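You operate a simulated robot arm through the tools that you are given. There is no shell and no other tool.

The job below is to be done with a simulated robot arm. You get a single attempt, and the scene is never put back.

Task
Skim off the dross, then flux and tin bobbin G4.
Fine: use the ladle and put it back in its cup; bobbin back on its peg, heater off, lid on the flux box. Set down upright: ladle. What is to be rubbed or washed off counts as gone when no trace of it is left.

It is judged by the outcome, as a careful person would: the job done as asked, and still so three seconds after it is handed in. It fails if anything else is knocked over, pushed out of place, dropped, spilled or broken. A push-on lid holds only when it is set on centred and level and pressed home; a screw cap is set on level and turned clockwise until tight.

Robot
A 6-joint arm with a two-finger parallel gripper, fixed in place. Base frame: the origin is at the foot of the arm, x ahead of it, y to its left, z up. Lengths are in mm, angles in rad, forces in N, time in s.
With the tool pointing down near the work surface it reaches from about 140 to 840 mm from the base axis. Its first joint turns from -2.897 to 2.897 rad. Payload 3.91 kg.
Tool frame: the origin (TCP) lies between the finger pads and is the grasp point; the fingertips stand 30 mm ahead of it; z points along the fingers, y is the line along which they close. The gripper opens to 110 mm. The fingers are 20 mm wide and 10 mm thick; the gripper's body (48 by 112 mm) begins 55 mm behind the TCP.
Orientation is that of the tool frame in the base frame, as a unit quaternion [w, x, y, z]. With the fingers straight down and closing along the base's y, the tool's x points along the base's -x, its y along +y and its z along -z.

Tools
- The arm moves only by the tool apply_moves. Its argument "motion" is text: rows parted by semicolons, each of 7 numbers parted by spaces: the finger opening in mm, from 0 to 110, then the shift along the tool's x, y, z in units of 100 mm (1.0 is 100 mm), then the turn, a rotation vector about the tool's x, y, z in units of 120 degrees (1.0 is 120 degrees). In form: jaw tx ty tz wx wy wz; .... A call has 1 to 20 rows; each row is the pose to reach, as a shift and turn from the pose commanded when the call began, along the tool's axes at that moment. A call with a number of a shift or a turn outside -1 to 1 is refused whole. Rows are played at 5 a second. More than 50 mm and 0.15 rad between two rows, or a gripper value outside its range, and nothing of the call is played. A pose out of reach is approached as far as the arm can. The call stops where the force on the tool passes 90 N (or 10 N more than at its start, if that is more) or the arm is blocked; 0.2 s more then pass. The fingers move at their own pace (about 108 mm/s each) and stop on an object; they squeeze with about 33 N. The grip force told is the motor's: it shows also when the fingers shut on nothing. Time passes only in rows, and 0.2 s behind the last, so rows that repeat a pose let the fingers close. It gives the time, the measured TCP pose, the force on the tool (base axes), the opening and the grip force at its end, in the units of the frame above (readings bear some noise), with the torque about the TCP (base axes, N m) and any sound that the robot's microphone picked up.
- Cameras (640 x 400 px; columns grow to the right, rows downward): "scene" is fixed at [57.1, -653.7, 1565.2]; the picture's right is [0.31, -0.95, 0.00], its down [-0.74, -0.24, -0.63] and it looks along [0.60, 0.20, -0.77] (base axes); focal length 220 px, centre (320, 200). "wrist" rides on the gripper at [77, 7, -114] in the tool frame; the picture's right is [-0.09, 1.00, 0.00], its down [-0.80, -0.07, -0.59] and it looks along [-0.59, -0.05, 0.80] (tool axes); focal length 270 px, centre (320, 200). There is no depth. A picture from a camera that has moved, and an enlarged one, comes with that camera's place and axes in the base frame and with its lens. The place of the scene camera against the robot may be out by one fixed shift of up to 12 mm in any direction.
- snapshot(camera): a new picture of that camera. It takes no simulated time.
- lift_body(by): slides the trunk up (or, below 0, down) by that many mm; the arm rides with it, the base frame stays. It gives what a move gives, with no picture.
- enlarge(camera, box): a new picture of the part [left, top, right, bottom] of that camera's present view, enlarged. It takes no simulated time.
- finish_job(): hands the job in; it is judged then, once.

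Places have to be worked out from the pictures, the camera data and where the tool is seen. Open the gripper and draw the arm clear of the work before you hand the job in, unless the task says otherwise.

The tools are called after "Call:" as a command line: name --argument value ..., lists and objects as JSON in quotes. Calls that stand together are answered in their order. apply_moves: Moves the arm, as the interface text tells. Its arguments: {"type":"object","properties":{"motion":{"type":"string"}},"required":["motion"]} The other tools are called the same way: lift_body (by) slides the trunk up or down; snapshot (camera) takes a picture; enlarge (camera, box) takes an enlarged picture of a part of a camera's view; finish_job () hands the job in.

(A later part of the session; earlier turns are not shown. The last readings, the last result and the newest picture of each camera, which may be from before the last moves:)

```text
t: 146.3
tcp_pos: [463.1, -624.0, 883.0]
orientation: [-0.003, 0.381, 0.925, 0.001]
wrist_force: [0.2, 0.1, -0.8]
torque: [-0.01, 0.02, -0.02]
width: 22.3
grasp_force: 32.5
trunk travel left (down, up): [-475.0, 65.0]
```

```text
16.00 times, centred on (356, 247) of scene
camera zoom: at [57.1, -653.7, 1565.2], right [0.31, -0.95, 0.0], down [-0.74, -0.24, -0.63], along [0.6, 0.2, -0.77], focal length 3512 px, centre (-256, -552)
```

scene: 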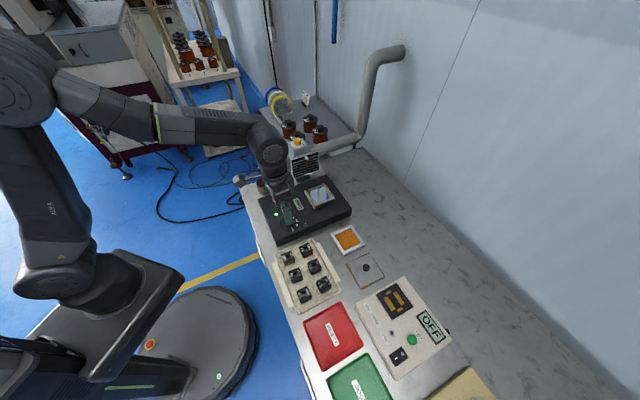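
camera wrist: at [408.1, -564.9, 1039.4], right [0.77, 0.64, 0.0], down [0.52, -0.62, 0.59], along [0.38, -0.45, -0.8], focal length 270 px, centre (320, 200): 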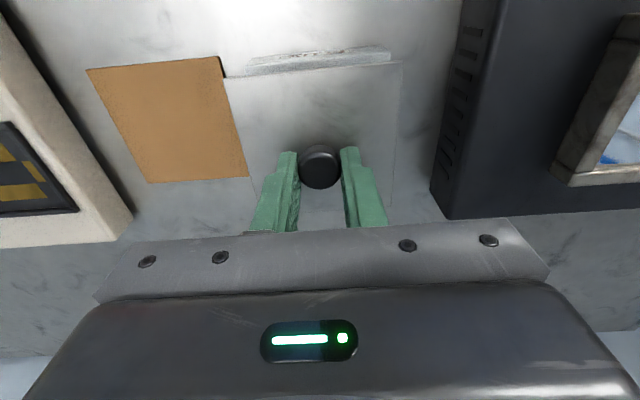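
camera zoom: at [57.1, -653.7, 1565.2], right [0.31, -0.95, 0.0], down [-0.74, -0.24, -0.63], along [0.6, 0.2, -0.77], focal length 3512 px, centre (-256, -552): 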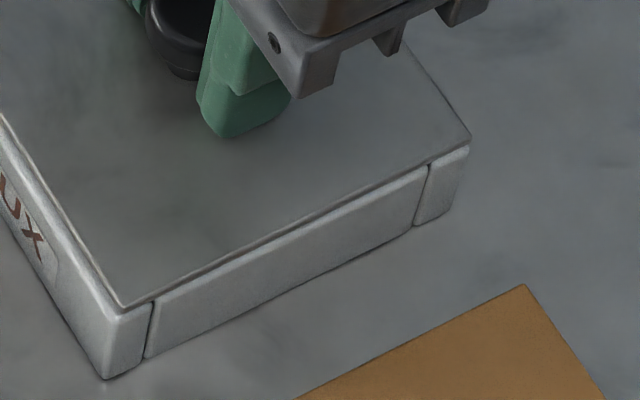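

The nudge was cancelled by the arm relaxing as the load came off; now it's force-free with the lid still ~+1.2 mm in e2. Applying the shift again while unloaded.

Call:
apply_moves --motion "15 0.006 -0.002 -0.005 0 0 0; 15 0.012 -0.005 -0.005 0 0 0; 15 0.012 -0.005 -0.005 0 0 0"

Call:
enlarge --camera "wrist" --box '[210, 40, 310, 110]'

Call:
enlarge --camera "wrist" --box '[320, 30, 420, 100]'

Call:
enlarge --camera "scene" --box '[338, 236, 374, 258]'

```text
t: 147.1
tcp_pos: [461.6, -625.3, 883.1]
orientation: [-0.004, 0.382, 0.924, 0.002]
wrist_force: [-0.3, 0.4, -1.3]
torque: [0.01, 0.01, 0.01]
width: 22.8
grasp_force: 33.3
trunk travel left (down, up): [-475.0, 65.0]
```

```text
5.71 times, centred on (260, 75) of wrist
camera zoom: at [410.7, -566.3, 999.6], right [0.77, 0.64, 0.0], down [0.52, -0.62, 0.59], along [0.38, -0.45, -0.81], focal length 1544 px, centre (663, 914)
```

zoom: 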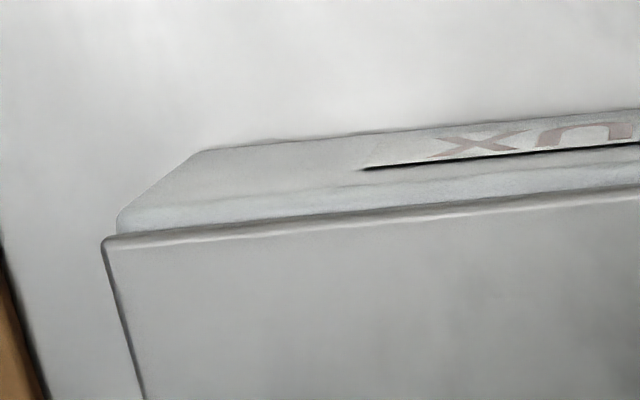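

```text
5.71 times, centred on (370, 65) of wrist
camera zoom: at [410.7, -566.3, 999.6], right [0.77, 0.64, 0.0], down [0.52, -0.62, 0.59], along [0.38, -0.45, -0.81], focal length 1544 px, centre (34, 971)
```

zoom: 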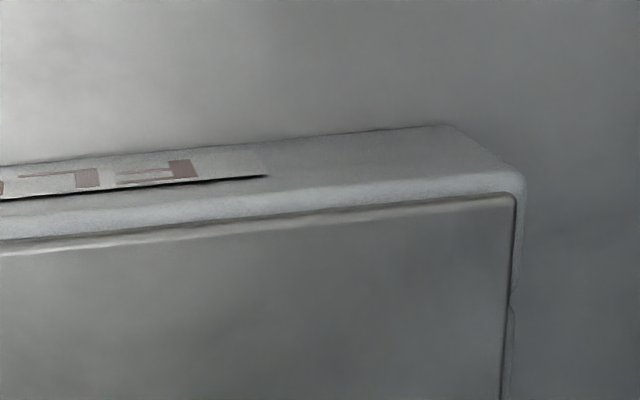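

```text
16.00 times, centred on (356, 247) of scene
camera zoom: at [57.1, -653.7, 1565.2], right [0.31, -0.95, 0.0], down [-0.74, -0.24, -0.63], along [0.6, 0.2, -0.77], focal length 3512 px, centre (-256, -552)
```

zoom: 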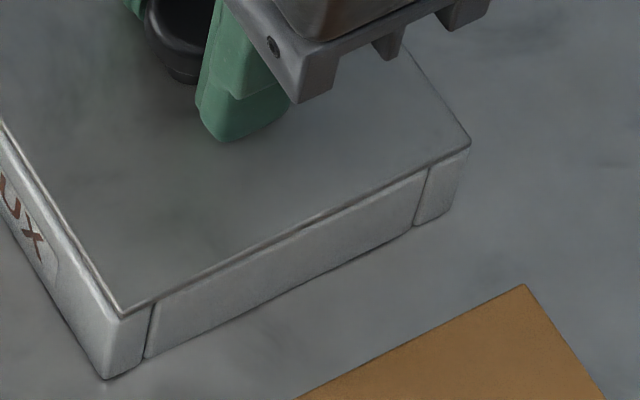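

Now e2 is about +0.4 mm but e1 went to −1.4 mm (the arm has ~1 mm slack in small moves). Correcting e1 by +1.3 mm while unloaded.

Call:
apply_moves --motion "15 0.001 0.007 0 0 0 0; 15 0.002 0.013 0 0 0 0; 15 0.002 0.013 0 0 0 0"

Call:
enlarge --camera "wrist" --box '[210, 40, 310, 110]'

Call:
enlarge --camera "wrist" --box '[320, 30, 420, 100]'

Call:
enlarge --camera "scene" --box '[338, 236, 374, 258]'

```text
t: 147.9
tcp_pos: [462.4, -623.0, 884.8]
orientation: [-0.003, 0.381, 0.924, 0.001]
wrist_force: [-0.9, -0.1, 0.0]
torque: [-0.01, -0.01, 0.03]
width: 22.7
grasp_force: 32.8
trunk travel left (down, up): [-475.0, 65.0]
```

```text
5.71 times, centred on (260, 75) of wrist
camera zoom: at [411.9, -564.9, 999.7], right [0.77, 0.64, 0.0], down [0.52, -0.62, 0.59], along [0.38, -0.45, -0.81], focal length 1544 px, centre (663, 914)
```

zoom: 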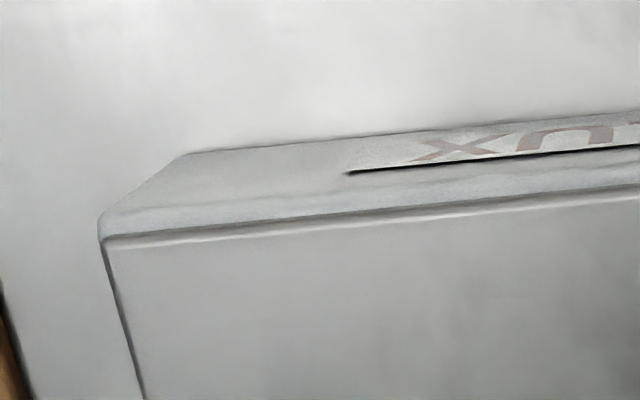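

```text
5.71 times, centred on (370, 65) of wrist
camera zoom: at [411.9, -564.9, 999.7], right [0.77, 0.64, 0.0], down [0.52, -0.62, 0.59], along [0.38, -0.45, -0.81], focal length 1544 px, centre (34, 971)
```

zoom: 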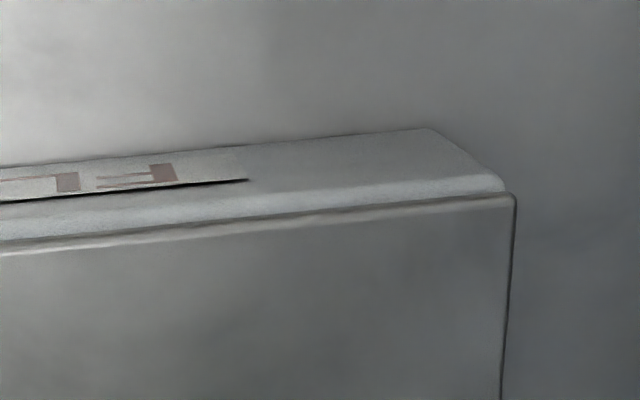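

```text
16.00 times, centred on (356, 247) of scene
camera zoom: at [57.1, -653.7, 1565.2], right [0.31, -0.95, 0.0], down [-0.74, -0.24, -0.63], along [0.6, 0.2, -0.77], focal length 3512 px, centre (-256, -552)
```

zoom: 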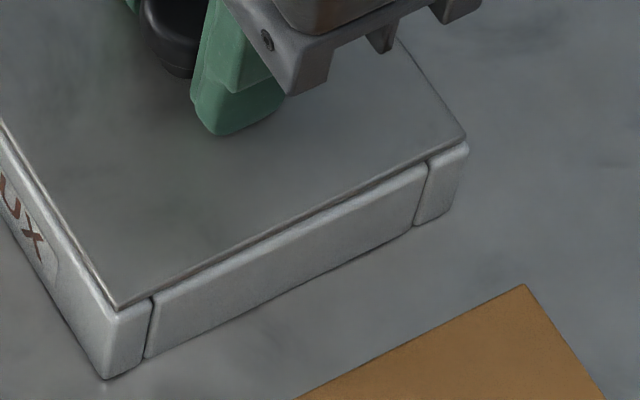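

Now within roughly 0.5 mm both ways. Pressing straight down in small steps with mild compensation to ~40 N.

Call:
apply_moves --motion "15 0 0 0.015 0 0 0; 15 -0.001 -0.001 0.03 0 0 0; 15 -0.004 -0.002 0.045 0 0 0; 15 -0.007 -0.003 0.06 0 0 0; 15 -0.009 -0.003 0.075 0 0 0; 15 -0.009 -0.003 0.075 0 0 0; 15 -0.009 -0.003 0.075 0 0 0"

Call:
enlarge --camera "wrist" --box '[210, 40, 310, 110]'

Call:
enlarge --camera "wrist" --box '[320, 30, 420, 100]'

Call:
enlarge --camera "scene" --box '[338, 236, 374, 258]'

```text
t: 149.5
tcp_pos: [461.4, -624.2, 882.6]
orientation: [0.001, 0.381, 0.924, 0.0]
wrist_force: [7.3, 0.0, 43.5]
torque: [0.24, 0.06, 0.18]
width: 22.4
grasp_force: 33.6
trunk travel left (down, up): [-475.0, 65.0]
```

```text
5.71 times, centred on (260, 75) of wrist
camera zoom: at [410.7, -563.8, 997.6], right [0.76, 0.64, 0.0], down [0.52, -0.61, 0.6], along [0.38, -0.46, -0.8], focal length 1544 px, centre (663, 914)
```

zoom: 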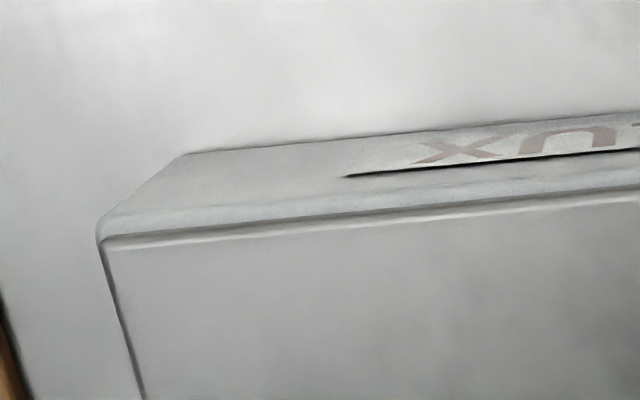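

```text
5.71 times, centred on (370, 65) of wrist
camera zoom: at [410.7, -563.8, 997.6], right [0.76, 0.64, 0.0], down [0.52, -0.61, 0.6], along [0.38, -0.46, -0.8], focal length 1544 px, centre (34, 971)
```

zoom: 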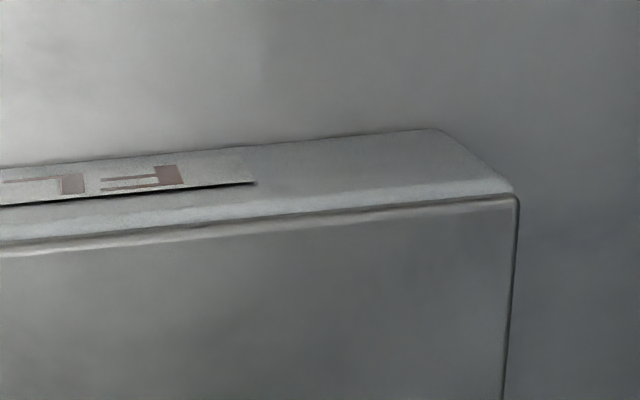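

```text
16.00 times, centred on (356, 247) of scene
camera zoom: at [57.1, -653.7, 1565.2], right [0.31, -0.95, 0.0], down [-0.74, -0.24, -0.63], along [0.6, 0.2, -0.77], focal length 3512 px, centre (-256, -552)
```

zoom: 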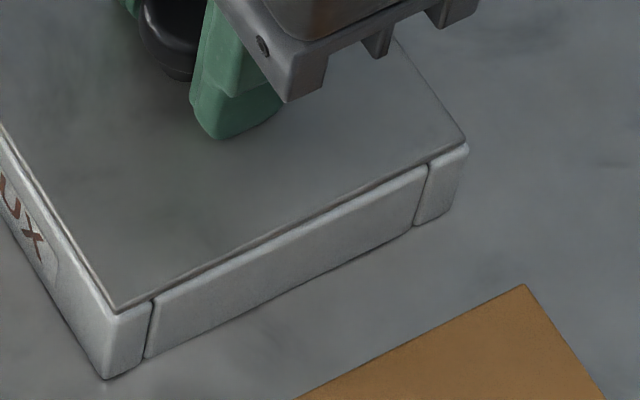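

Well centred (≈0.3 mm) and evenly loaded at 43 N. Pressing further to about 70 N and holding briefly.

Call:
apply_moves --motion "15 -0.003 0 0.015 0 0 0; 15 -0.005 0 0.028 0 0 0; 15 -0.007 0 0.04 0 0 0; 15 -0.007 0 0.04 0 0 0; 15 -0.007 0 0.04 0 0 0; 15 -0.007 0 0.04 0 0 0"

Call:
enlarge --camera "wrist" --box '[210, 40, 310, 110]'

Call:
enlarge --camera "scene" --box '[338, 236, 374, 258]'

```text
t: 150.9
tcp_pos: [461.8, -623.0, 882.8]
orientation: [0.004, 0.381, 0.924, -0.002]
wrist_force: [4.7, 3.1, 57.5]
torque: [0.38, 0.06, 0.02]
width: 22.4
grasp_force: 32.8
trunk travel left (down, up): [-475.0, 65.0]
```

```text
5.71 times, centred on (260, 75) of wrist
camera zoom: at [410.2, -563.1, 997.0], right [0.77, 0.64, 0.0], down [0.52, -0.61, 0.6], along [0.39, -0.46, -0.8], focal length 1544 px, centre (663, 914)
```

zoom: 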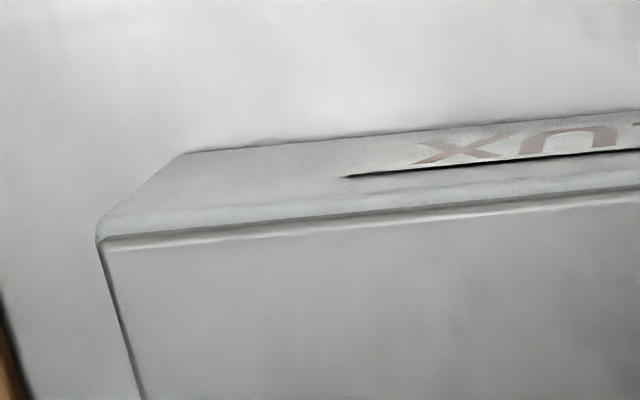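

```text
16.00 times, centred on (356, 247) of scene
camera zoom: at [57.1, -653.7, 1565.2], right [0.31, -0.95, 0.0], down [-0.74, -0.24, -0.63], along [0.6, 0.2, -0.77], focal length 3512 px, centre (-256, -552)
```

zoom: 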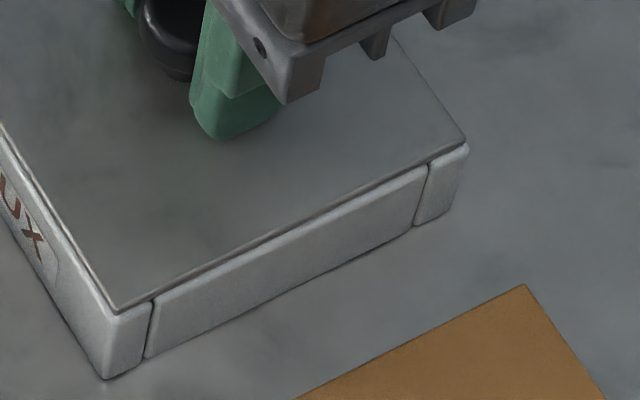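

Centred at 57 N. Now I'll relieve the sideways strain and unload gradually to near zero, keeping the lid where it is.

Call:
apply_moves --motion "15 0 0.005 0 0 0 0; 15 0.002 0.009 0 0 0 0; 15 0.005 0.009 -0.025 0 0 0; 15 0.008 0.009 -0.05 0 0 0; 15 0.011 0.009 -0.075 0 0 0; 15 0.013 0.009 -0.092 0 0 0; 15 0.013 0.009 -0.092 0 0 0"

Call:
enlarge --camera "wrist" --box '[210, 40, 310, 110]'

Call:
enlarge --camera "wrist" --box '[320, 30, 420, 100]'

Call:
enlarge --camera "scene" --box '[338, 236, 374, 258]'

```text
t: 152.5
tcp_pos: [460.7, -623.5, 882.6]
orientation: [-0.003, 0.382, 0.924, 0.001]
wrist_force: [4.5, -4.2, 22.5]
torque: [-0.8, -0.71, -0.02]
width: 22.5
grasp_force: 32.9
trunk travel left (down, up): [-475.0, 65.0]
```

```text
5.71 times, centred on (260, 75) of wrist
camera zoom: at [411.3, -564.7, 998.3], right [0.77, 0.64, 0.0], down [0.52, -0.62, 0.59], along [0.38, -0.45, -0.81], focal length 1544 px, centre (663, 914)
```

zoom: 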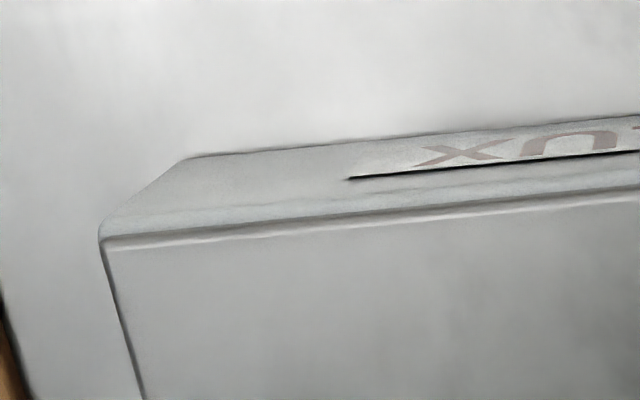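

```text
5.71 times, centred on (370, 65) of wrist
camera zoom: at [411.3, -564.7, 998.3], right [0.77, 0.64, 0.0], down [0.52, -0.62, 0.59], along [0.38, -0.45, -0.81], focal length 1544 px, centre (34, 971)
```

zoom: 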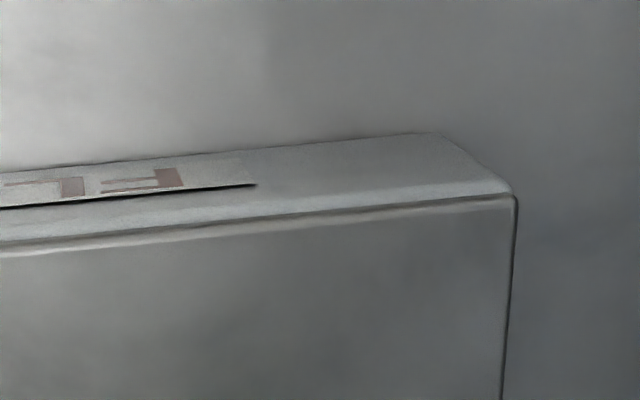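

```text
16.00 times, centred on (356, 247) of scene
camera zoom: at [57.1, -653.7, 1565.2], right [0.31, -0.95, 0.0], down [-0.74, -0.24, -0.63], along [0.6, 0.2, -0.77], focal length 3512 px, centre (-256, -552)
```

zoom: 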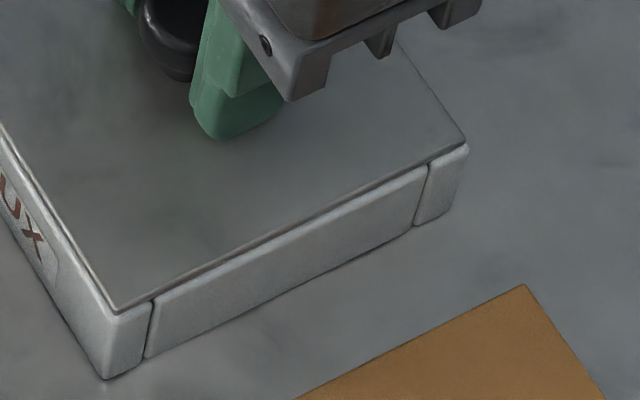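

There is still 22 N, borne on the far edge because of the small tool tilt. Removing the tilt and unloading the rest.

Call:
apply_moves --motion "15 0.001 0 -0.008 0 -0.002 0; 15 0.002 0 -0.015 0 -0.004 0; 15 0.003 0 -0.02 0 -0.004 0; 15 0.003 0 -0.02 0 -0.004 0"

Call:
enlarge --camera "wrist" --box '[210, 40, 310, 110]'

Call:
enlarge --camera "scene" --box '[338, 236, 374, 258]'

```text
t: 153.5
tcp_pos: [461.0, -622.4, 884.7]
orientation: [0.0, 0.382, 0.924, 0.0]
wrist_force: [1.7, -3.6, 10.5]
torque: [0.22, 0.36, 0.05]
width: 22.4
grasp_force: 33.3
trunk travel left (down, up): [-475.0, 65.0]
```

```text
5.71 times, centred on (260, 75) of wrist
camera zoom: at [409.9, -563.3, 998.0], right [0.77, 0.64, 0.0], down [0.52, -0.62, 0.59], along [0.38, -0.45, -0.8], focal length 1544 px, centre (663, 914)
```

zoom: 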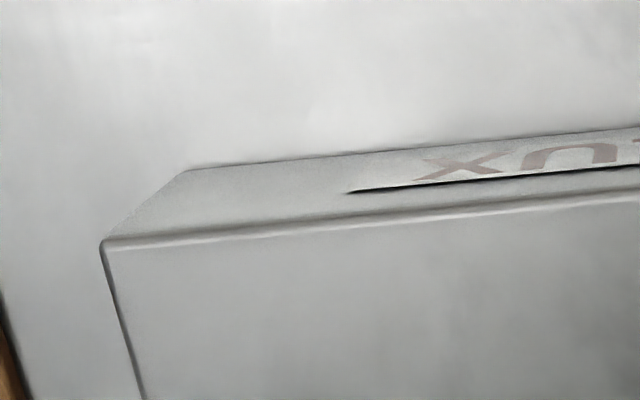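

```text
16.00 times, centred on (356, 247) of scene
camera zoom: at [57.1, -653.7, 1565.2], right [0.31, -0.95, 0.0], down [-0.74, -0.24, -0.63], along [0.6, 0.2, -0.77], focal length 3512 px, centre (-256, -552)
```

zoom: 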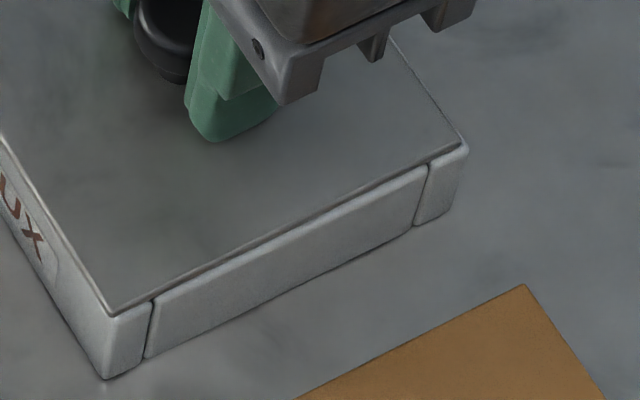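

Not latched — it slid back ~1.5 mm as the strain released, so this lid evidently just rests by its own weight. I'll lift it a touch, recentre it free of strain, set it down softly and release cleanly.

Call:
apply_moves --motion "15 0 0 -0.015 0 0 0; 15 -0.006 0 -0.03 0 0 0; 15 -0.012 0 -0.03 0 0 0; 15 -0.012 0 -0.03 0 0 0"

Call:
enlarge --camera "wrist" --box '[210, 40, 310, 110]'

Call:
enlarge --camera "wrist" --box '[320, 30, 420, 100]'

Call:
enlarge --camera "scene" --box '[338, 236, 374, 258]'

```text
t: 154.5
tcp_pos: [463.9, -624.0, 886.4]
orientation: [0.0, 0.381, 0.924, 0.0]
wrist_force: [0.6, 0.4, -0.7]
torque: [0.03, 0.01, -0.01]
width: 22.6
grasp_force: 33.1
trunk travel left (down, up): [-475.0, 65.0]
```

```text
5.71 times, centred on (260, 75) of wrist
camera zoom: at [412.1, -564.6, 1001.1], right [0.77, 0.64, 0.0], down [0.52, -0.62, 0.59], along [0.38, -0.45, -0.8], focal length 1544 px, centre (663, 914)
```

zoom: 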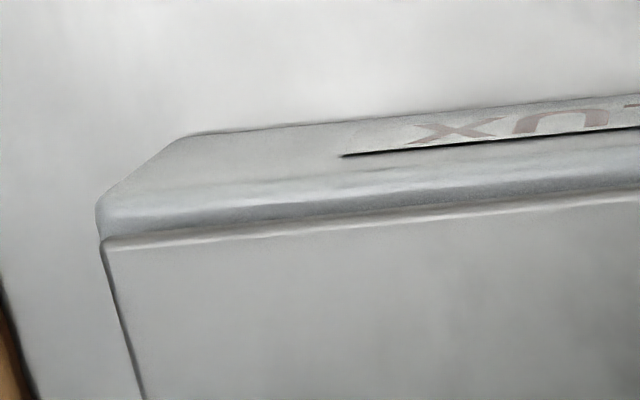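

```text
5.71 times, centred on (370, 65) of wrist
camera zoom: at [412.1, -564.6, 1001.1], right [0.77, 0.64, 0.0], down [0.52, -0.62, 0.59], along [0.38, -0.45, -0.8], focal length 1544 px, centre (34, 971)
```

zoom: 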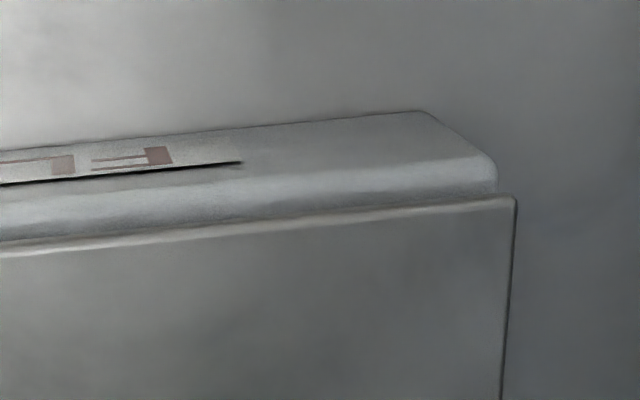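

```text
16.00 times, centred on (356, 247) of scene
camera zoom: at [57.1, -653.7, 1565.2], right [0.31, -0.95, 0.0], down [-0.74, -0.24, -0.63], along [0.6, 0.2, -0.77], focal length 3512 px, centre (-256, -552)
```

zoom: 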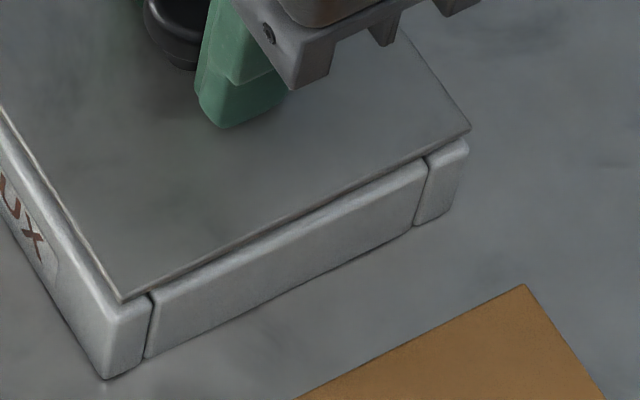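

Unloaded and lifted ~3 mm: the offset is about +1.3 mm in e2 and +0.6 mm in e1. Correcting and lowering to near contact.

Call:
apply_moves --motion "15 0.007 -0.003 0 0 0 0; 15 0.013 -0.006 0 0 0 0; 15 0.013 -0.006 0.01 0 0 0; 15 0.013 -0.006 0.018 0 0 0; 15 0.013 -0.006 0.018 0 0 0"

Call:
enlarge --camera "wrist" --box '[210, 40, 310, 110]'

Call:
enlarge --camera "wrist" --box '[320, 30, 420, 100]'

Call:
enlarge --camera "scene" --box '[338, 236, 374, 258]'

```text
t: 155.7
tcp_pos: [460.8, -623.2, 885.1]
orientation: [0.0, 0.382, 0.924, 0.001]
wrist_force: [-0.7, 0.5, -0.4]
torque: [-0.02, -0.02, 0.01]
width: 22.7
grasp_force: 32.6
trunk travel left (down, up): [-475.0, 65.0]
```

```text
5.71 times, centred on (260, 75) of wrist
camera zoom: at [410.8, -563.9, 1000.1], right [0.77, 0.64, 0.0], down [0.52, -0.62, 0.59], along [0.38, -0.45, -0.8], focal length 1544 px, centre (663, 914)
```

zoom: 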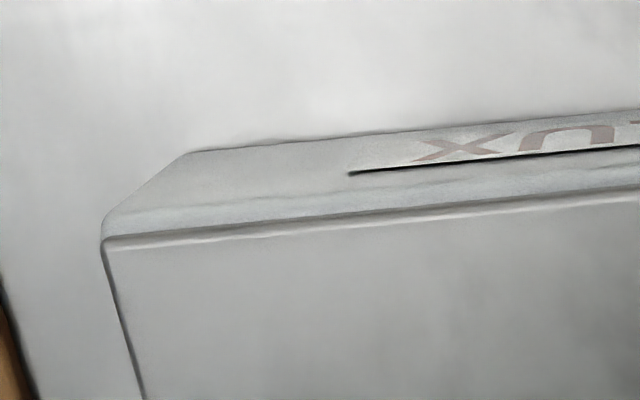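

```text
5.71 times, centred on (370, 65) of wrist
camera zoom: at [410.8, -563.9, 1000.1], right [0.77, 0.64, 0.0], down [0.52, -0.62, 0.59], along [0.38, -0.45, -0.8], focal length 1544 px, centre (34, 971)
```

zoom: 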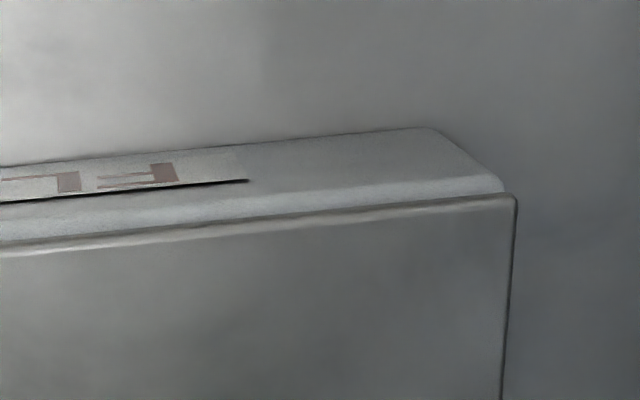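

```text
16.00 times, centred on (356, 247) of scene
camera zoom: at [57.1, -653.7, 1565.2], right [0.31, -0.95, 0.0], down [-0.74, -0.24, -0.63], along [0.6, 0.2, -0.77], focal length 3512 px, centre (-256, -552)
```

zoom: 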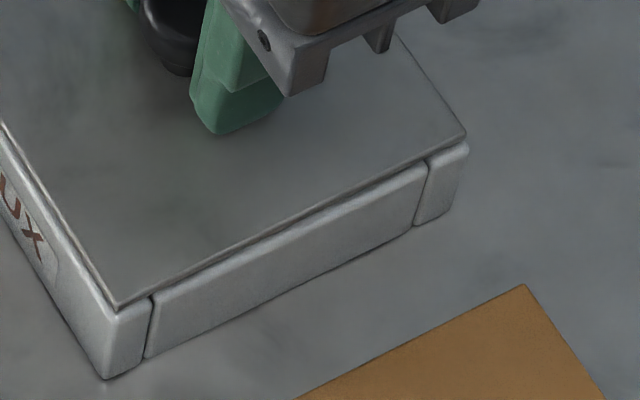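

Close: about +0.5 mm in both. A final −0.5 mm nudge in e1, then down to light contact.

Call:
apply_moves --motion "15 0.002 -0.005 0 0 0 0; 15 0.002 -0.005 0.01 0 0 0; 15 0.002 -0.005 0.016 0 0 0; 15 0.002 -0.005 0.016 0 0 0"

Call:
enlarge --camera "wrist" --box '[210, 40, 310, 110]'

Call:
enlarge --camera "wrist" --box '[320, 30, 420, 100]'

Call:
enlarge --camera "scene" --box '[338, 236, 374, 258]'

```text
t: 156.7
tcp_pos: [461.1, -623.8, 883.3]
orientation: [0.0, 0.382, 0.924, 0.0]
wrist_force: [0.8, -0.7, -0.4]
torque: [0.0, -0.01, 0.0]
width: 22.4
grasp_force: 32.9
trunk travel left (down, up): [-475.0, 65.0]
```

```text
5.71 times, centred on (260, 75) of wrist
camera zoom: at [409.8, -564.6, 998.3], right [0.77, 0.64, 0.0], down [0.52, -0.62, 0.59], along [0.38, -0.45, -0.8], focal length 1544 px, centre (663, 914)
```

zoom: 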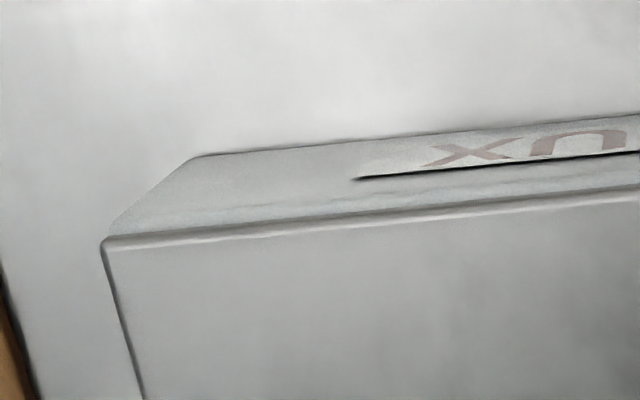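

```text
5.71 times, centred on (370, 65) of wrist
camera zoom: at [409.8, -564.6, 998.3], right [0.77, 0.64, 0.0], down [0.52, -0.62, 0.59], along [0.38, -0.45, -0.8], focal length 1544 px, centre (34, 971)
```

zoom: 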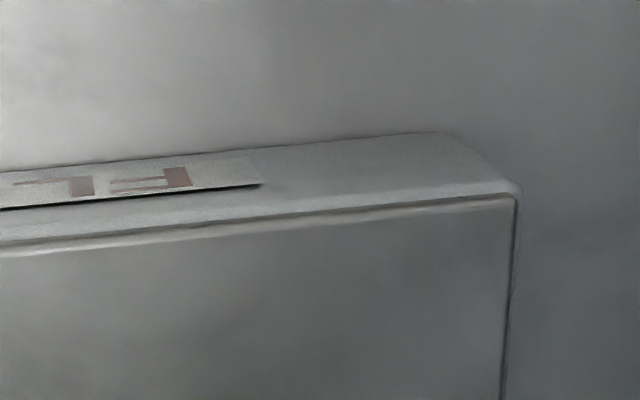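

```text
16.00 times, centred on (356, 247) of scene
camera zoom: at [57.1, -653.7, 1565.2], right [0.31, -0.95, 0.0], down [-0.74, -0.24, -0.63], along [0.6, 0.2, -0.77], focal length 3512 px, centre (-256, -552)
```

zoom: 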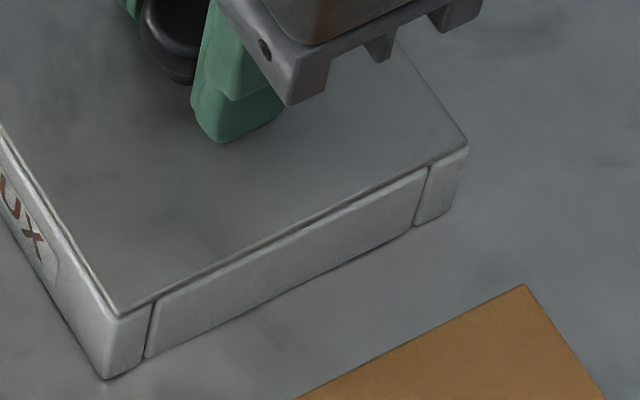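

Centred within ~0.3 mm by both views. Setting down the last half millimetre and opening the fingers in small increments.

Call:
apply_moves --motion "15 0 0 0.005 0 0 0; 15 0 0 0.005 0 0 0; 22.5 0 0 0.005 0 0 0; 23 0 0 0.005 0 0 0; 23.5 0 0 0.005 0 0 0; 24 0 0 0.005 0 0 0; 25 0 0 0.005 0 0 0; 27 0 0 0.005 0 0 0; 30 0 0 0.005 0 0 0; 36 0 0 0.005 0 0 0; 44 0 0 0.005 0 0 0; 50 0 0 0.005 0 0 0"

Call:
enlarge --camera "wrist" --box '[210, 40, 310, 110]'

Call:
enlarge --camera "wrist" --box '[320, 30, 420, 100]'

Call:
enlarge --camera "scene" --box '[338, 236, 374, 258]'

```text
t: 159.3
tcp_pos: [461.4, -624.7, 882.6]
orientation: [0.001, 0.382, 0.924, 0.0]
wrist_force: [0.7, 0.1, 3.7]
torque: [-0.01, 0.03, 0.02]
width: 49.6
grasp_force: 0.0
trunk travel left (down, up): [-475.0, 65.0]
```

```text
5.71 times, centred on (260, 75) of wrist
camera zoom: at [409.8, -564.6, 997.9], right [0.77, 0.64, 0.0], down [0.52, -0.62, 0.6], along [0.38, -0.46, -0.8], focal length 1544 px, centre (663, 914)
```

zoom: 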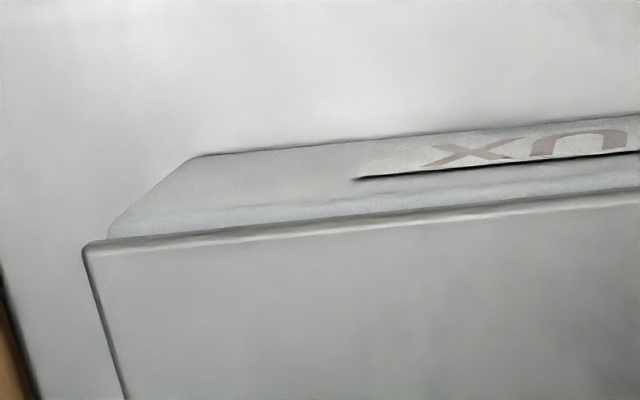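

```text
5.71 times, centred on (370, 65) of wrist
camera zoom: at [409.8, -564.6, 997.9], right [0.77, 0.64, 0.0], down [0.52, -0.62, 0.6], along [0.38, -0.46, -0.8], focal length 1544 px, centre (34, 971)
```

zoom: 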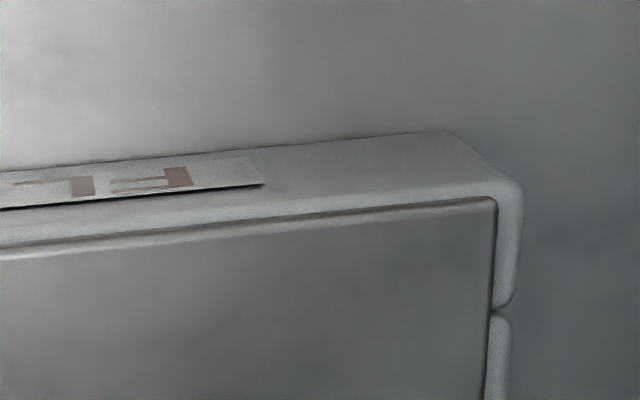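

```text
16.00 times, centred on (356, 247) of scene
camera zoom: at [57.1, -653.7, 1565.2], right [0.31, -0.95, 0.0], down [-0.74, -0.24, -0.63], along [0.6, 0.2, -0.77], focal length 3512 px, centre (-256, -552)
```

zoom: 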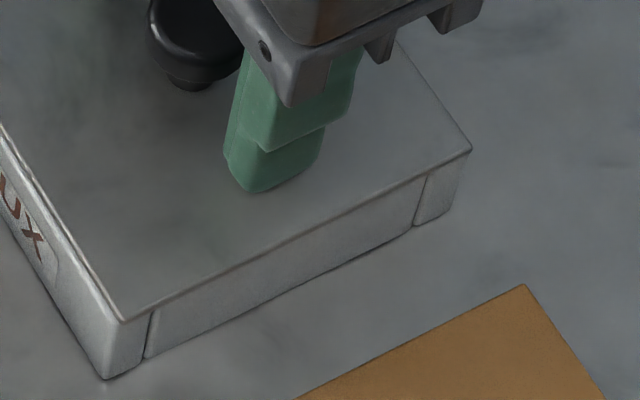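

The tips were touching the plate as they opened and dragged it ~1.8 mm along −e1. I'll raise 3.5 mm so the tips are clear and close on the knob again, which recentres it.

Call:
apply_moves --motion "50 0 0 -0.015 0 0 0; 50 0 0 -0.03 0 0 0; 40 0 0 -0.03 0 0 0; 32 0 0 -0.03 0 0 0; 27 0 0 -0.03 0 0 0; 24 0 0 -0.03 0 0 0; 20 0 0 -0.03 0 0 0; 15 0 0 -0.03 0 0 0; 15 0 0 -0.03 0 0 0"

Call:
enlarge --camera "wrist" --box '[210, 40, 310, 110]'

Call:
enlarge --camera "wrist" --box '[320, 30, 420, 100]'

Call:
enlarge --camera "scene" --box '[338, 236, 374, 258]'

```text
t: 161.3
tcp_pos: [461.2, -623.6, 886.4]
orientation: [0.0, 0.382, 0.924, 0.001]
wrist_force: [-0.4, -1.3, 1.6]
torque: [0.02, 0.01, 0.0]
width: 22.3
grasp_force: 33.3
trunk travel left (down, up): [-475.0, 65.0]
```

```text
5.71 times, centred on (260, 75) of wrist
camera zoom: at [410.0, -564.8, 1000.8], right [0.77, 0.64, 0.0], down [0.52, -0.62, 0.59], along [0.38, -0.45, -0.8], focal length 1544 px, centre (663, 914)
```

zoom: 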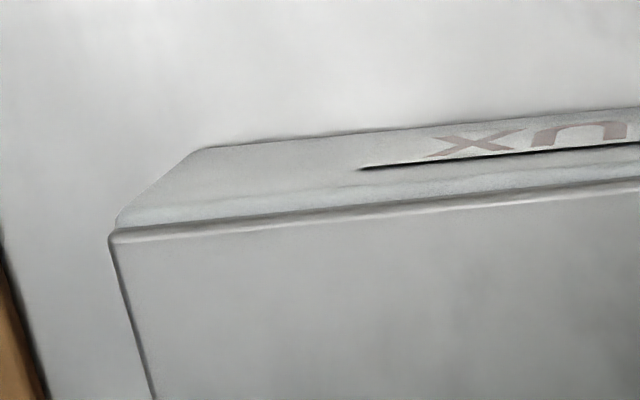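

```text
5.71 times, centred on (370, 65) of wrist
camera zoom: at [410.0, -564.8, 1000.8], right [0.77, 0.64, 0.0], down [0.52, -0.62, 0.59], along [0.38, -0.45, -0.8], focal length 1544 px, centre (34, 971)
```

zoom: 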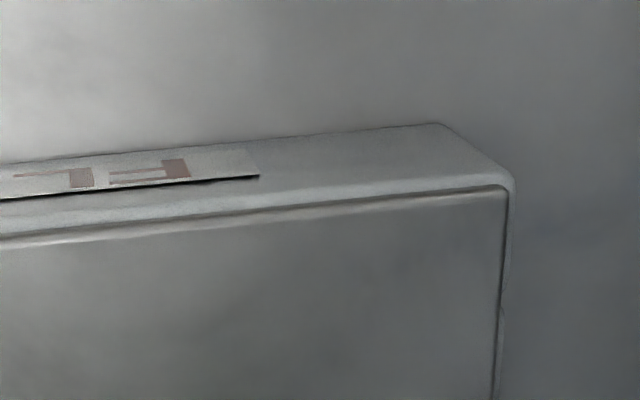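

```text
16.00 times, centred on (356, 247) of scene
camera zoom: at [57.1, -653.7, 1565.2], right [0.31, -0.95, 0.0], down [-0.74, -0.24, -0.63], along [0.6, 0.2, -0.77], focal length 3512 px, centre (-256, -552)
```

zoom: 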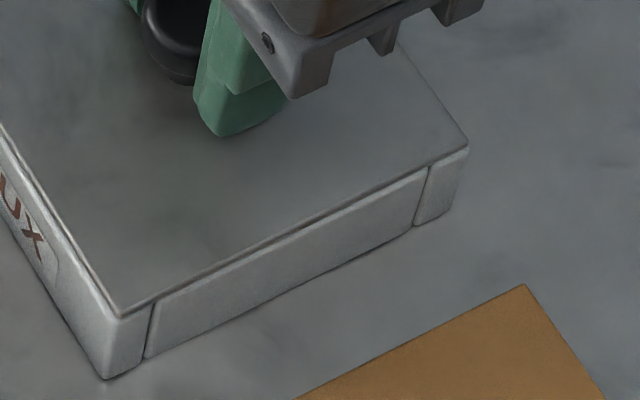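

Lid is flat, gripped with tips clear, offset only ~0.5 mm. Opening slowly now with no load on the plate.

Call:
apply_moves --motion "22.5 0 0 0 0 0 0; 23 0 0 0 0 0 0; 23.5 0 0 0 0 0 0; 24 0 0 0 0 0 0; 25 0 0 0 0 0 0; 27 0 0 0 0 0 0; 30 0 0 0 0 0 0; 36 0 0 0 0 0 0; 44 0 0 0 0 0 0; 50 0 0 0 0 0 0"

Call:
enlarge --camera "wrist" --box '[210, 40, 310, 110]'

Call:
enlarge --camera "wrist" --box '[320, 30, 420, 100]'

Call:
enlarge --camera "scene" --box '[338, 236, 374, 258]'

```text
t: 163.5
tcp_pos: [460.9, -624.9, 886.2]
orientation: [0.0, 0.381, 0.924, 0.0]
wrist_force: [0.4, 0.4, 1.0]
torque: [-0.01, 0.01, 0.02]
width: 49.9
grasp_force: 0.0
trunk travel left (down, up): [-475.0, 65.0]
```

```text
5.71 times, centred on (260, 75) of wrist
camera zoom: at [410.0, -564.8, 1000.7], right [0.77, 0.64, 0.0], down [0.52, -0.62, 0.59], along [0.38, -0.45, -0.8], focal length 1544 px, centre (663, 914)
```

zoom: 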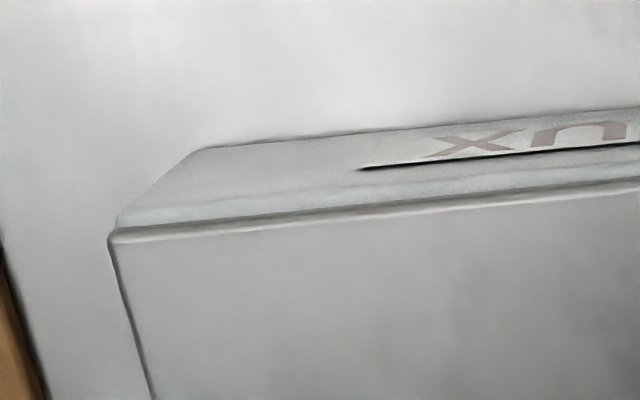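

```text
5.71 times, centred on (370, 65) of wrist
camera zoom: at [410.0, -564.8, 1000.7], right [0.77, 0.64, 0.0], down [0.52, -0.62, 0.59], along [0.38, -0.45, -0.8], focal length 1544 px, centre (34, 971)
```

zoom: 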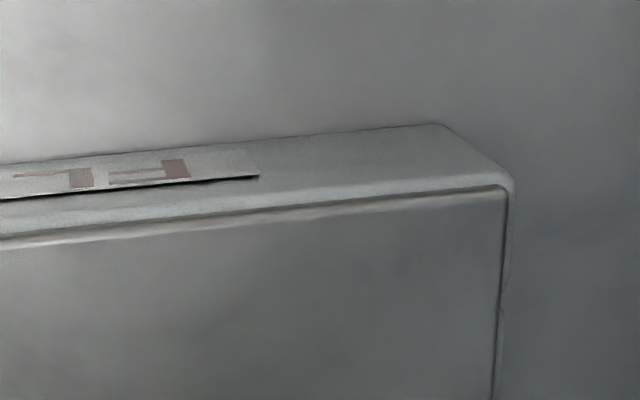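

```text
16.00 times, centred on (356, 247) of scene
camera zoom: at [57.1, -653.7, 1565.2], right [0.31, -0.95, 0.0], down [-0.74, -0.24, -0.63], along [0.6, 0.2, -0.77], focal length 3512 px, centre (-256, -552)
```

zoom: 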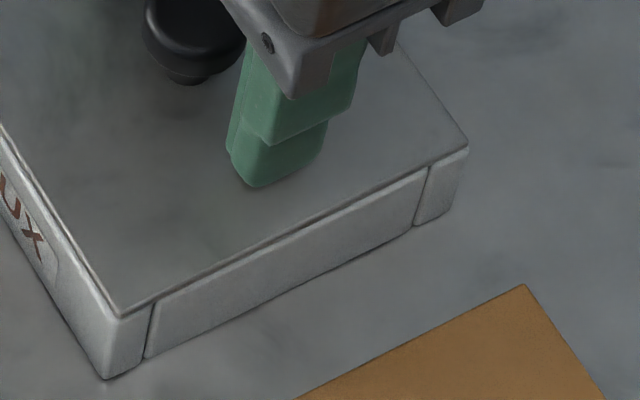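

The lid stayed exactly in place on release. Now a gentle, balanced press of ~20 N with both open fingertips on the plate beside the knob, then straight off.

Call:
apply_moves --motion "50 0 0 0.02 0 0 0; 50 0 0 0.035 0 0 0; 50 -0.002 0 0.045 0 0 0; 50 -0.004 0 0.06 0 0 0; 50 -0.006 0 0.072 0 0 0; 50 -0.006 0 0.072 0 0 0; 50 -0.006 0 0.072 0 0 0"

Call:
enlarge --camera "wrist" --box '[210, 40, 310, 110]'

Call:
enlarge --camera "scene" --box '[338, 236, 374, 258]'

```text
t: 165.1
tcp_pos: [461.1, -623.5, 882.7]
orientation: [0.003, 0.381, 0.924, -0.002]
wrist_force: [4.6, 0.4, 29.2]
torque: [0.17, -0.16, 0.0]
width: 50.2
grasp_force: 0.0
trunk travel left (down, up): [-475.0, 65.0]
```

```text
5.71 times, centred on (260, 75) of wrist
camera zoom: at [409.6, -563.8, 997.3], right [0.76, 0.64, 0.0], down [0.52, -0.61, 0.6], along [0.39, -0.46, -0.8], focal length 1544 px, centre (663, 914)
```

zoom: 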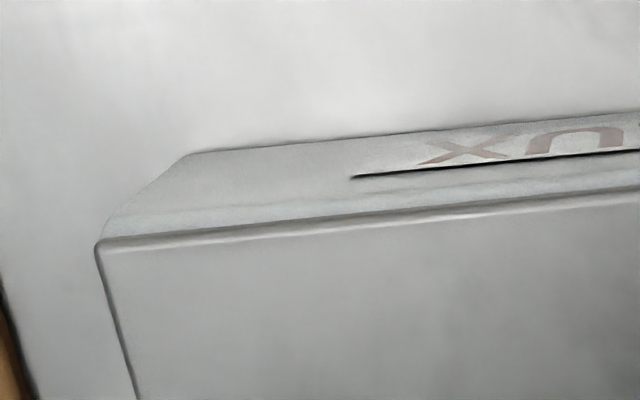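

```text
16.00 times, centred on (356, 247) of scene
camera zoom: at [57.1, -653.7, 1565.2], right [0.31, -0.95, 0.0], down [-0.74, -0.24, -0.63], along [0.6, 0.2, -0.77], focal length 3512 px, centre (-256, -552)
```

zoom: 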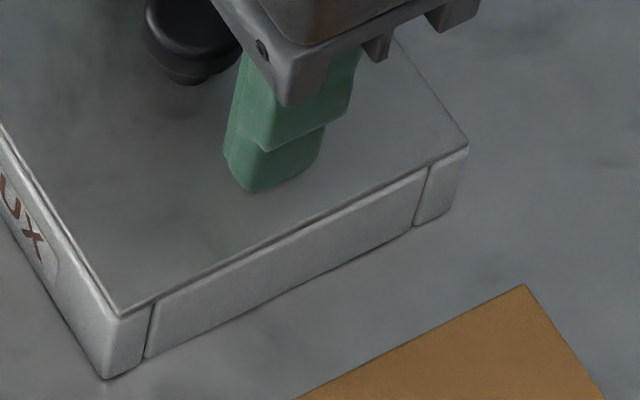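

29 N evenly balanced and the lid has not moved. Increasing to about 55 N, then I'll unload straight up.

Call:
apply_moves --motion "50 -0.002 0.002 0.012 0 0 0; 50 -0.004 0.003 0.025 0 0 0; 50 -0.006 0.004 0.038 0 0 0; 50 -0.006 0.004 0.038 0 0 0; 50 -0.006 0.004 0.038 0 0 0"

Call:
enlarge --camera "scene" --box '[338, 236, 374, 258]'

```text
t: 166.3
tcp_pos: [460.5, -622.9, 883.3]
orientation: [0.005, 0.382, 0.924, -0.002]
wrist_force: [2.3, -0.7, 43.8]
torque: [0.28, -0.06, 0.12]
width: 49.9
grasp_force: 0.0
trunk travel left (down, up): [-475.0, 65.0]
```

```text
16.00 times, centred on (356, 247) of scene
camera zoom: at [57.1, -653.7, 1565.2], right [0.31, -0.95, 0.0], down [-0.74, -0.24, -0.63], along [0.6, 0.2, -0.77], focal length 3512 px, centre (-256, -552)
```

zoom: 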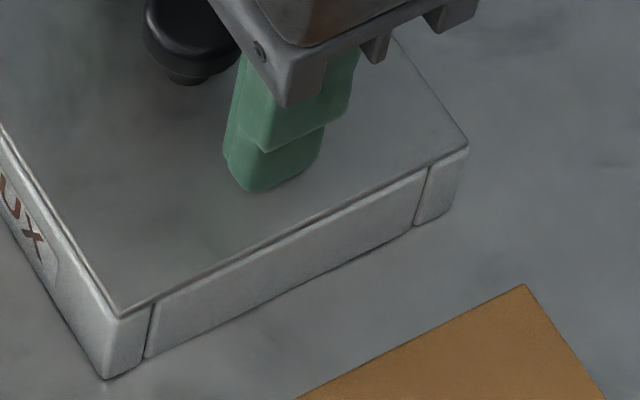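

Lid unmoved at 44 N. Unloading by the reverse path and rising clear.

Call:
apply_moves --motion "50 0.002 -0.001 -0.012 0 0 0; 50 0.004 -0.003 -0.025 0 0 0; 50 0.006 -0.004 -0.038 0 0 0; 50 0.008 -0.004 -0.052 0 0 0; 50 0.01 -0.004 -0.065 0 0 0; 50 0.012 -0.004 -0.078 0 0 0; 50 0.012 -0.004 -0.1 0 0 0; 50 0.012 -0.004 -0.2 0 0 0; 50 0.012 -0.004 -0.4 0 0 0; 50 0.012 -0.004 -0.7 0 0 0; 80 0.012 -0.004 -0.9 0 0 0; 80 0.012 -0.004 -0.9 0 0 0"

Call:
enlarge --camera "scene" --box '[338, 236, 374, 258]'

Call:
enlarge --camera "wrist" --box '[240, 40, 400, 180]'

```text
t: 168.9
tcp_pos: [461.5, -622.5, 964.5]
orientation: [-0.001, 0.381, 0.924, 0.0]
wrist_force: [-0.3, -0.2, 0.2]
torque: [0.02, -0.04, -0.02]
width: 80.2
grasp_force: 0.0
trunk travel left (down, up): [-475.0, 65.0]
```

```text
16.00 times, centred on (356, 247) of scene
camera zoom: at [57.1, -653.7, 1565.2], right [0.31, -0.95, 0.0], down [-0.74, -0.24, -0.63], along [0.6, 0.2, -0.77], focal length 3512 px, centre (-256, -552)
```

zoom: 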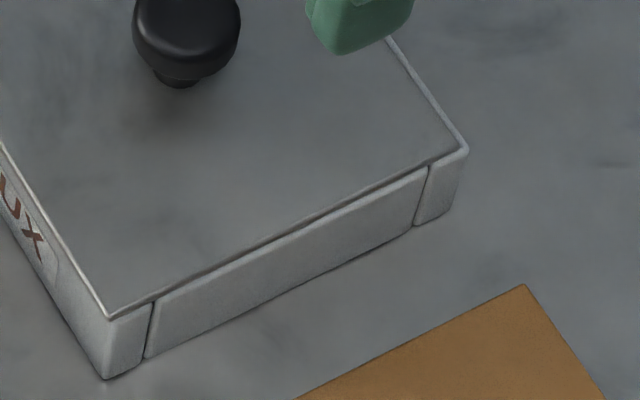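

```text
2.86 times, centred on (320, 110) of wrist
camera zoom: at [411.4, -564.2, 1079.5], right [0.77, 0.64, 0.0], down [0.52, -0.62, 0.59], along [0.38, -0.45, -0.8], focal length 772 px, centre (320, 457)
```

zoom: 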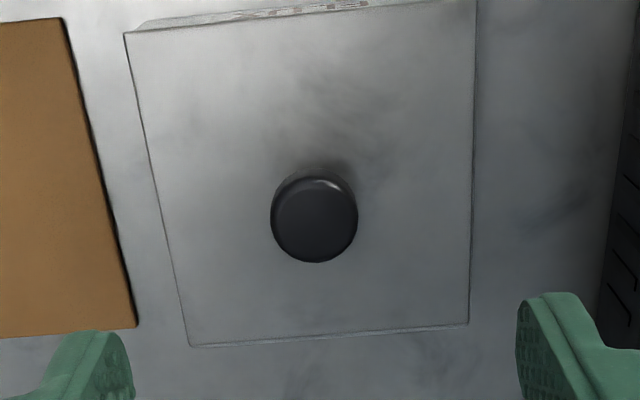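

Reversing the compensation dragged the lid about 2.3 mm toward −e2 as I unloaded. I'll re-grip the knob once more (tips clear of the plate), recentre, release cleanly and leave it untouched. Aligning over the knob first.

Call:
apply_moves --motion "80 0 -0.02 0.15 0 0 0; 70 0 -0.022 0.35 0 0 0; 60 0 -0.022 0.5 0 0 0; 54 0 -0.022 0.6 0 0 0; 54 0 -0.022 0.6 0 0 0"

Call:
enlarge --camera "wrist" --box '[220, 60, 420, 220]'

```text
t: 170.1
tcp_pos: [460.1, -625.4, 903.5]
orientation: [0.0, 0.382, 0.924, 0.0]
wrist_force: [-0.3, 0.8, -1.3]
torque: [-0.02, 0.01, 0.01]
width: 53.7
grasp_force: 0.1
trunk travel left (down, up): [-475.0, 65.0]
```

```text
2.50 times, centred on (320, 140) of wrist
camera zoom: at [409.1, -566.5, 1019.7], right [0.77, 0.64, 0.0], down [0.52, -0.62, 0.59], along [0.38, -0.45, -0.8], focal length 676 px, centre (320, 350)
```

zoom: 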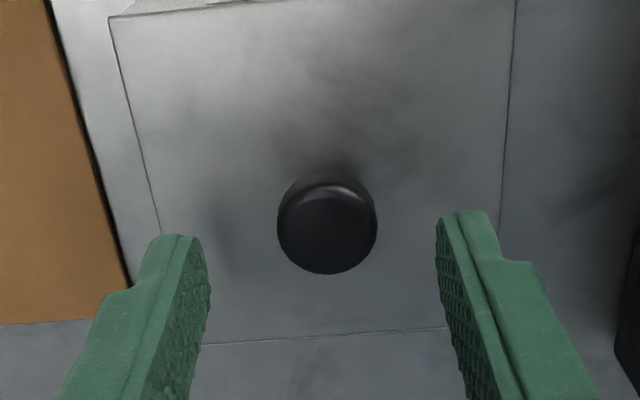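

Shifting slightly so the knob is properly between the pads, then descending to the same grip height (tips clear of the plate) and closing.

Call:
apply_moves --motion "54 0.015 0.004 0.03 0 0 0; 54 0.028 0.008 0.08 0 0 0; 54 0.028 0.008 0.13 0 0 0; 54 0.028 0.008 0.165 0 0 0; 54 0.028 0.008 0.165 0 0 0; 40 0.028 0.008 0.165 0 0 0; 30 0.028 0.008 0.165 0 0 0; 25 0.028 0.008 0.165 0 0 0; 20 0.028 0.008 0.165 0 0 0; 15 0.028 0.008 0.165 0 0 0; 15 0.028 0.008 0.165 0 0 0"

Call:
enlarge --camera "wrist" --box '[210, 40, 310, 110]'

Call:
enlarge --camera "wrist" --box '[320, 30, 420, 100]'

Call:
enlarge --camera "scene" --box '[338, 236, 374, 258]'

```text
t: 172.5
tcp_pos: [458.3, -624.0, 888.4]
orientation: [-0.001, 0.382, 0.924, 0.0]
wrist_force: [0.0, 0.6, 0.0]
torque: [0.0, 0.01, 0.03]
width: 22.6
grasp_force: 33.0
trunk travel left (down, up): [-475.0, 65.0]
```

```text
5.71 times, centred on (260, 75) of wrist
camera zoom: at [407.3, -563.7, 1003.5], right [0.77, 0.64, 0.0], down [0.52, -0.62, 0.59], along [0.38, -0.45, -0.8], focal length 1544 px, centre (663, 914)
```

zoom: 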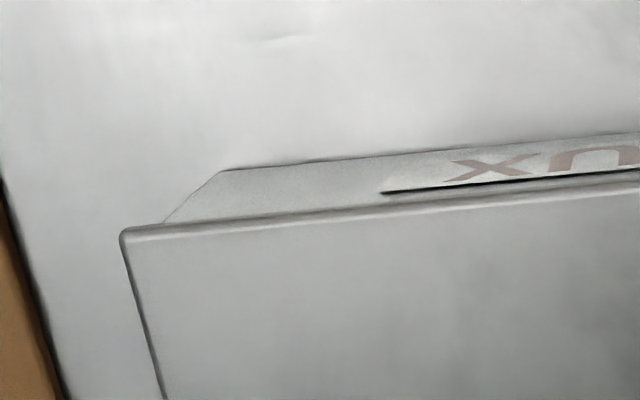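

```text
5.71 times, centred on (370, 65) of wrist
camera zoom: at [407.3, -563.7, 1003.5], right [0.77, 0.64, 0.0], down [0.52, -0.62, 0.59], along [0.38, -0.45, -0.8], focal length 1544 px, centre (34, 971)
```

zoom: 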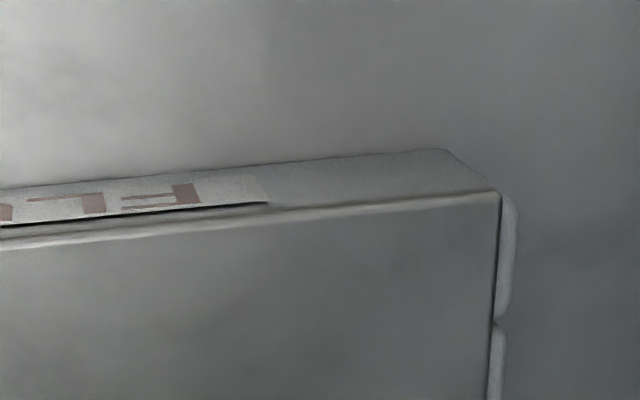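

```text
16.00 times, centred on (356, 247) of scene
camera zoom: at [57.1, -653.7, 1565.2], right [0.31, -0.95, 0.0], down [-0.74, -0.24, -0.63], along [0.6, 0.2, -0.77], focal length 3512 px, centre (-256, -552)
```

zoom: 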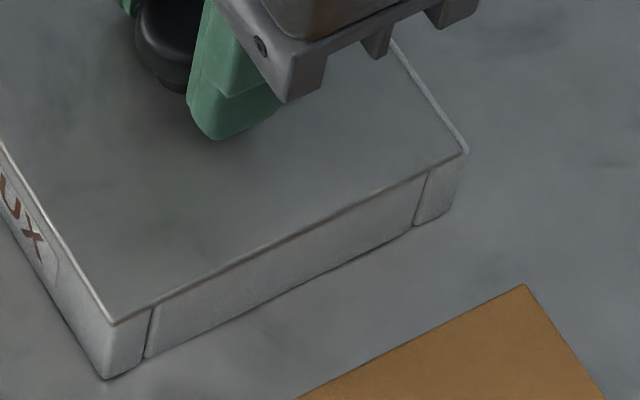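

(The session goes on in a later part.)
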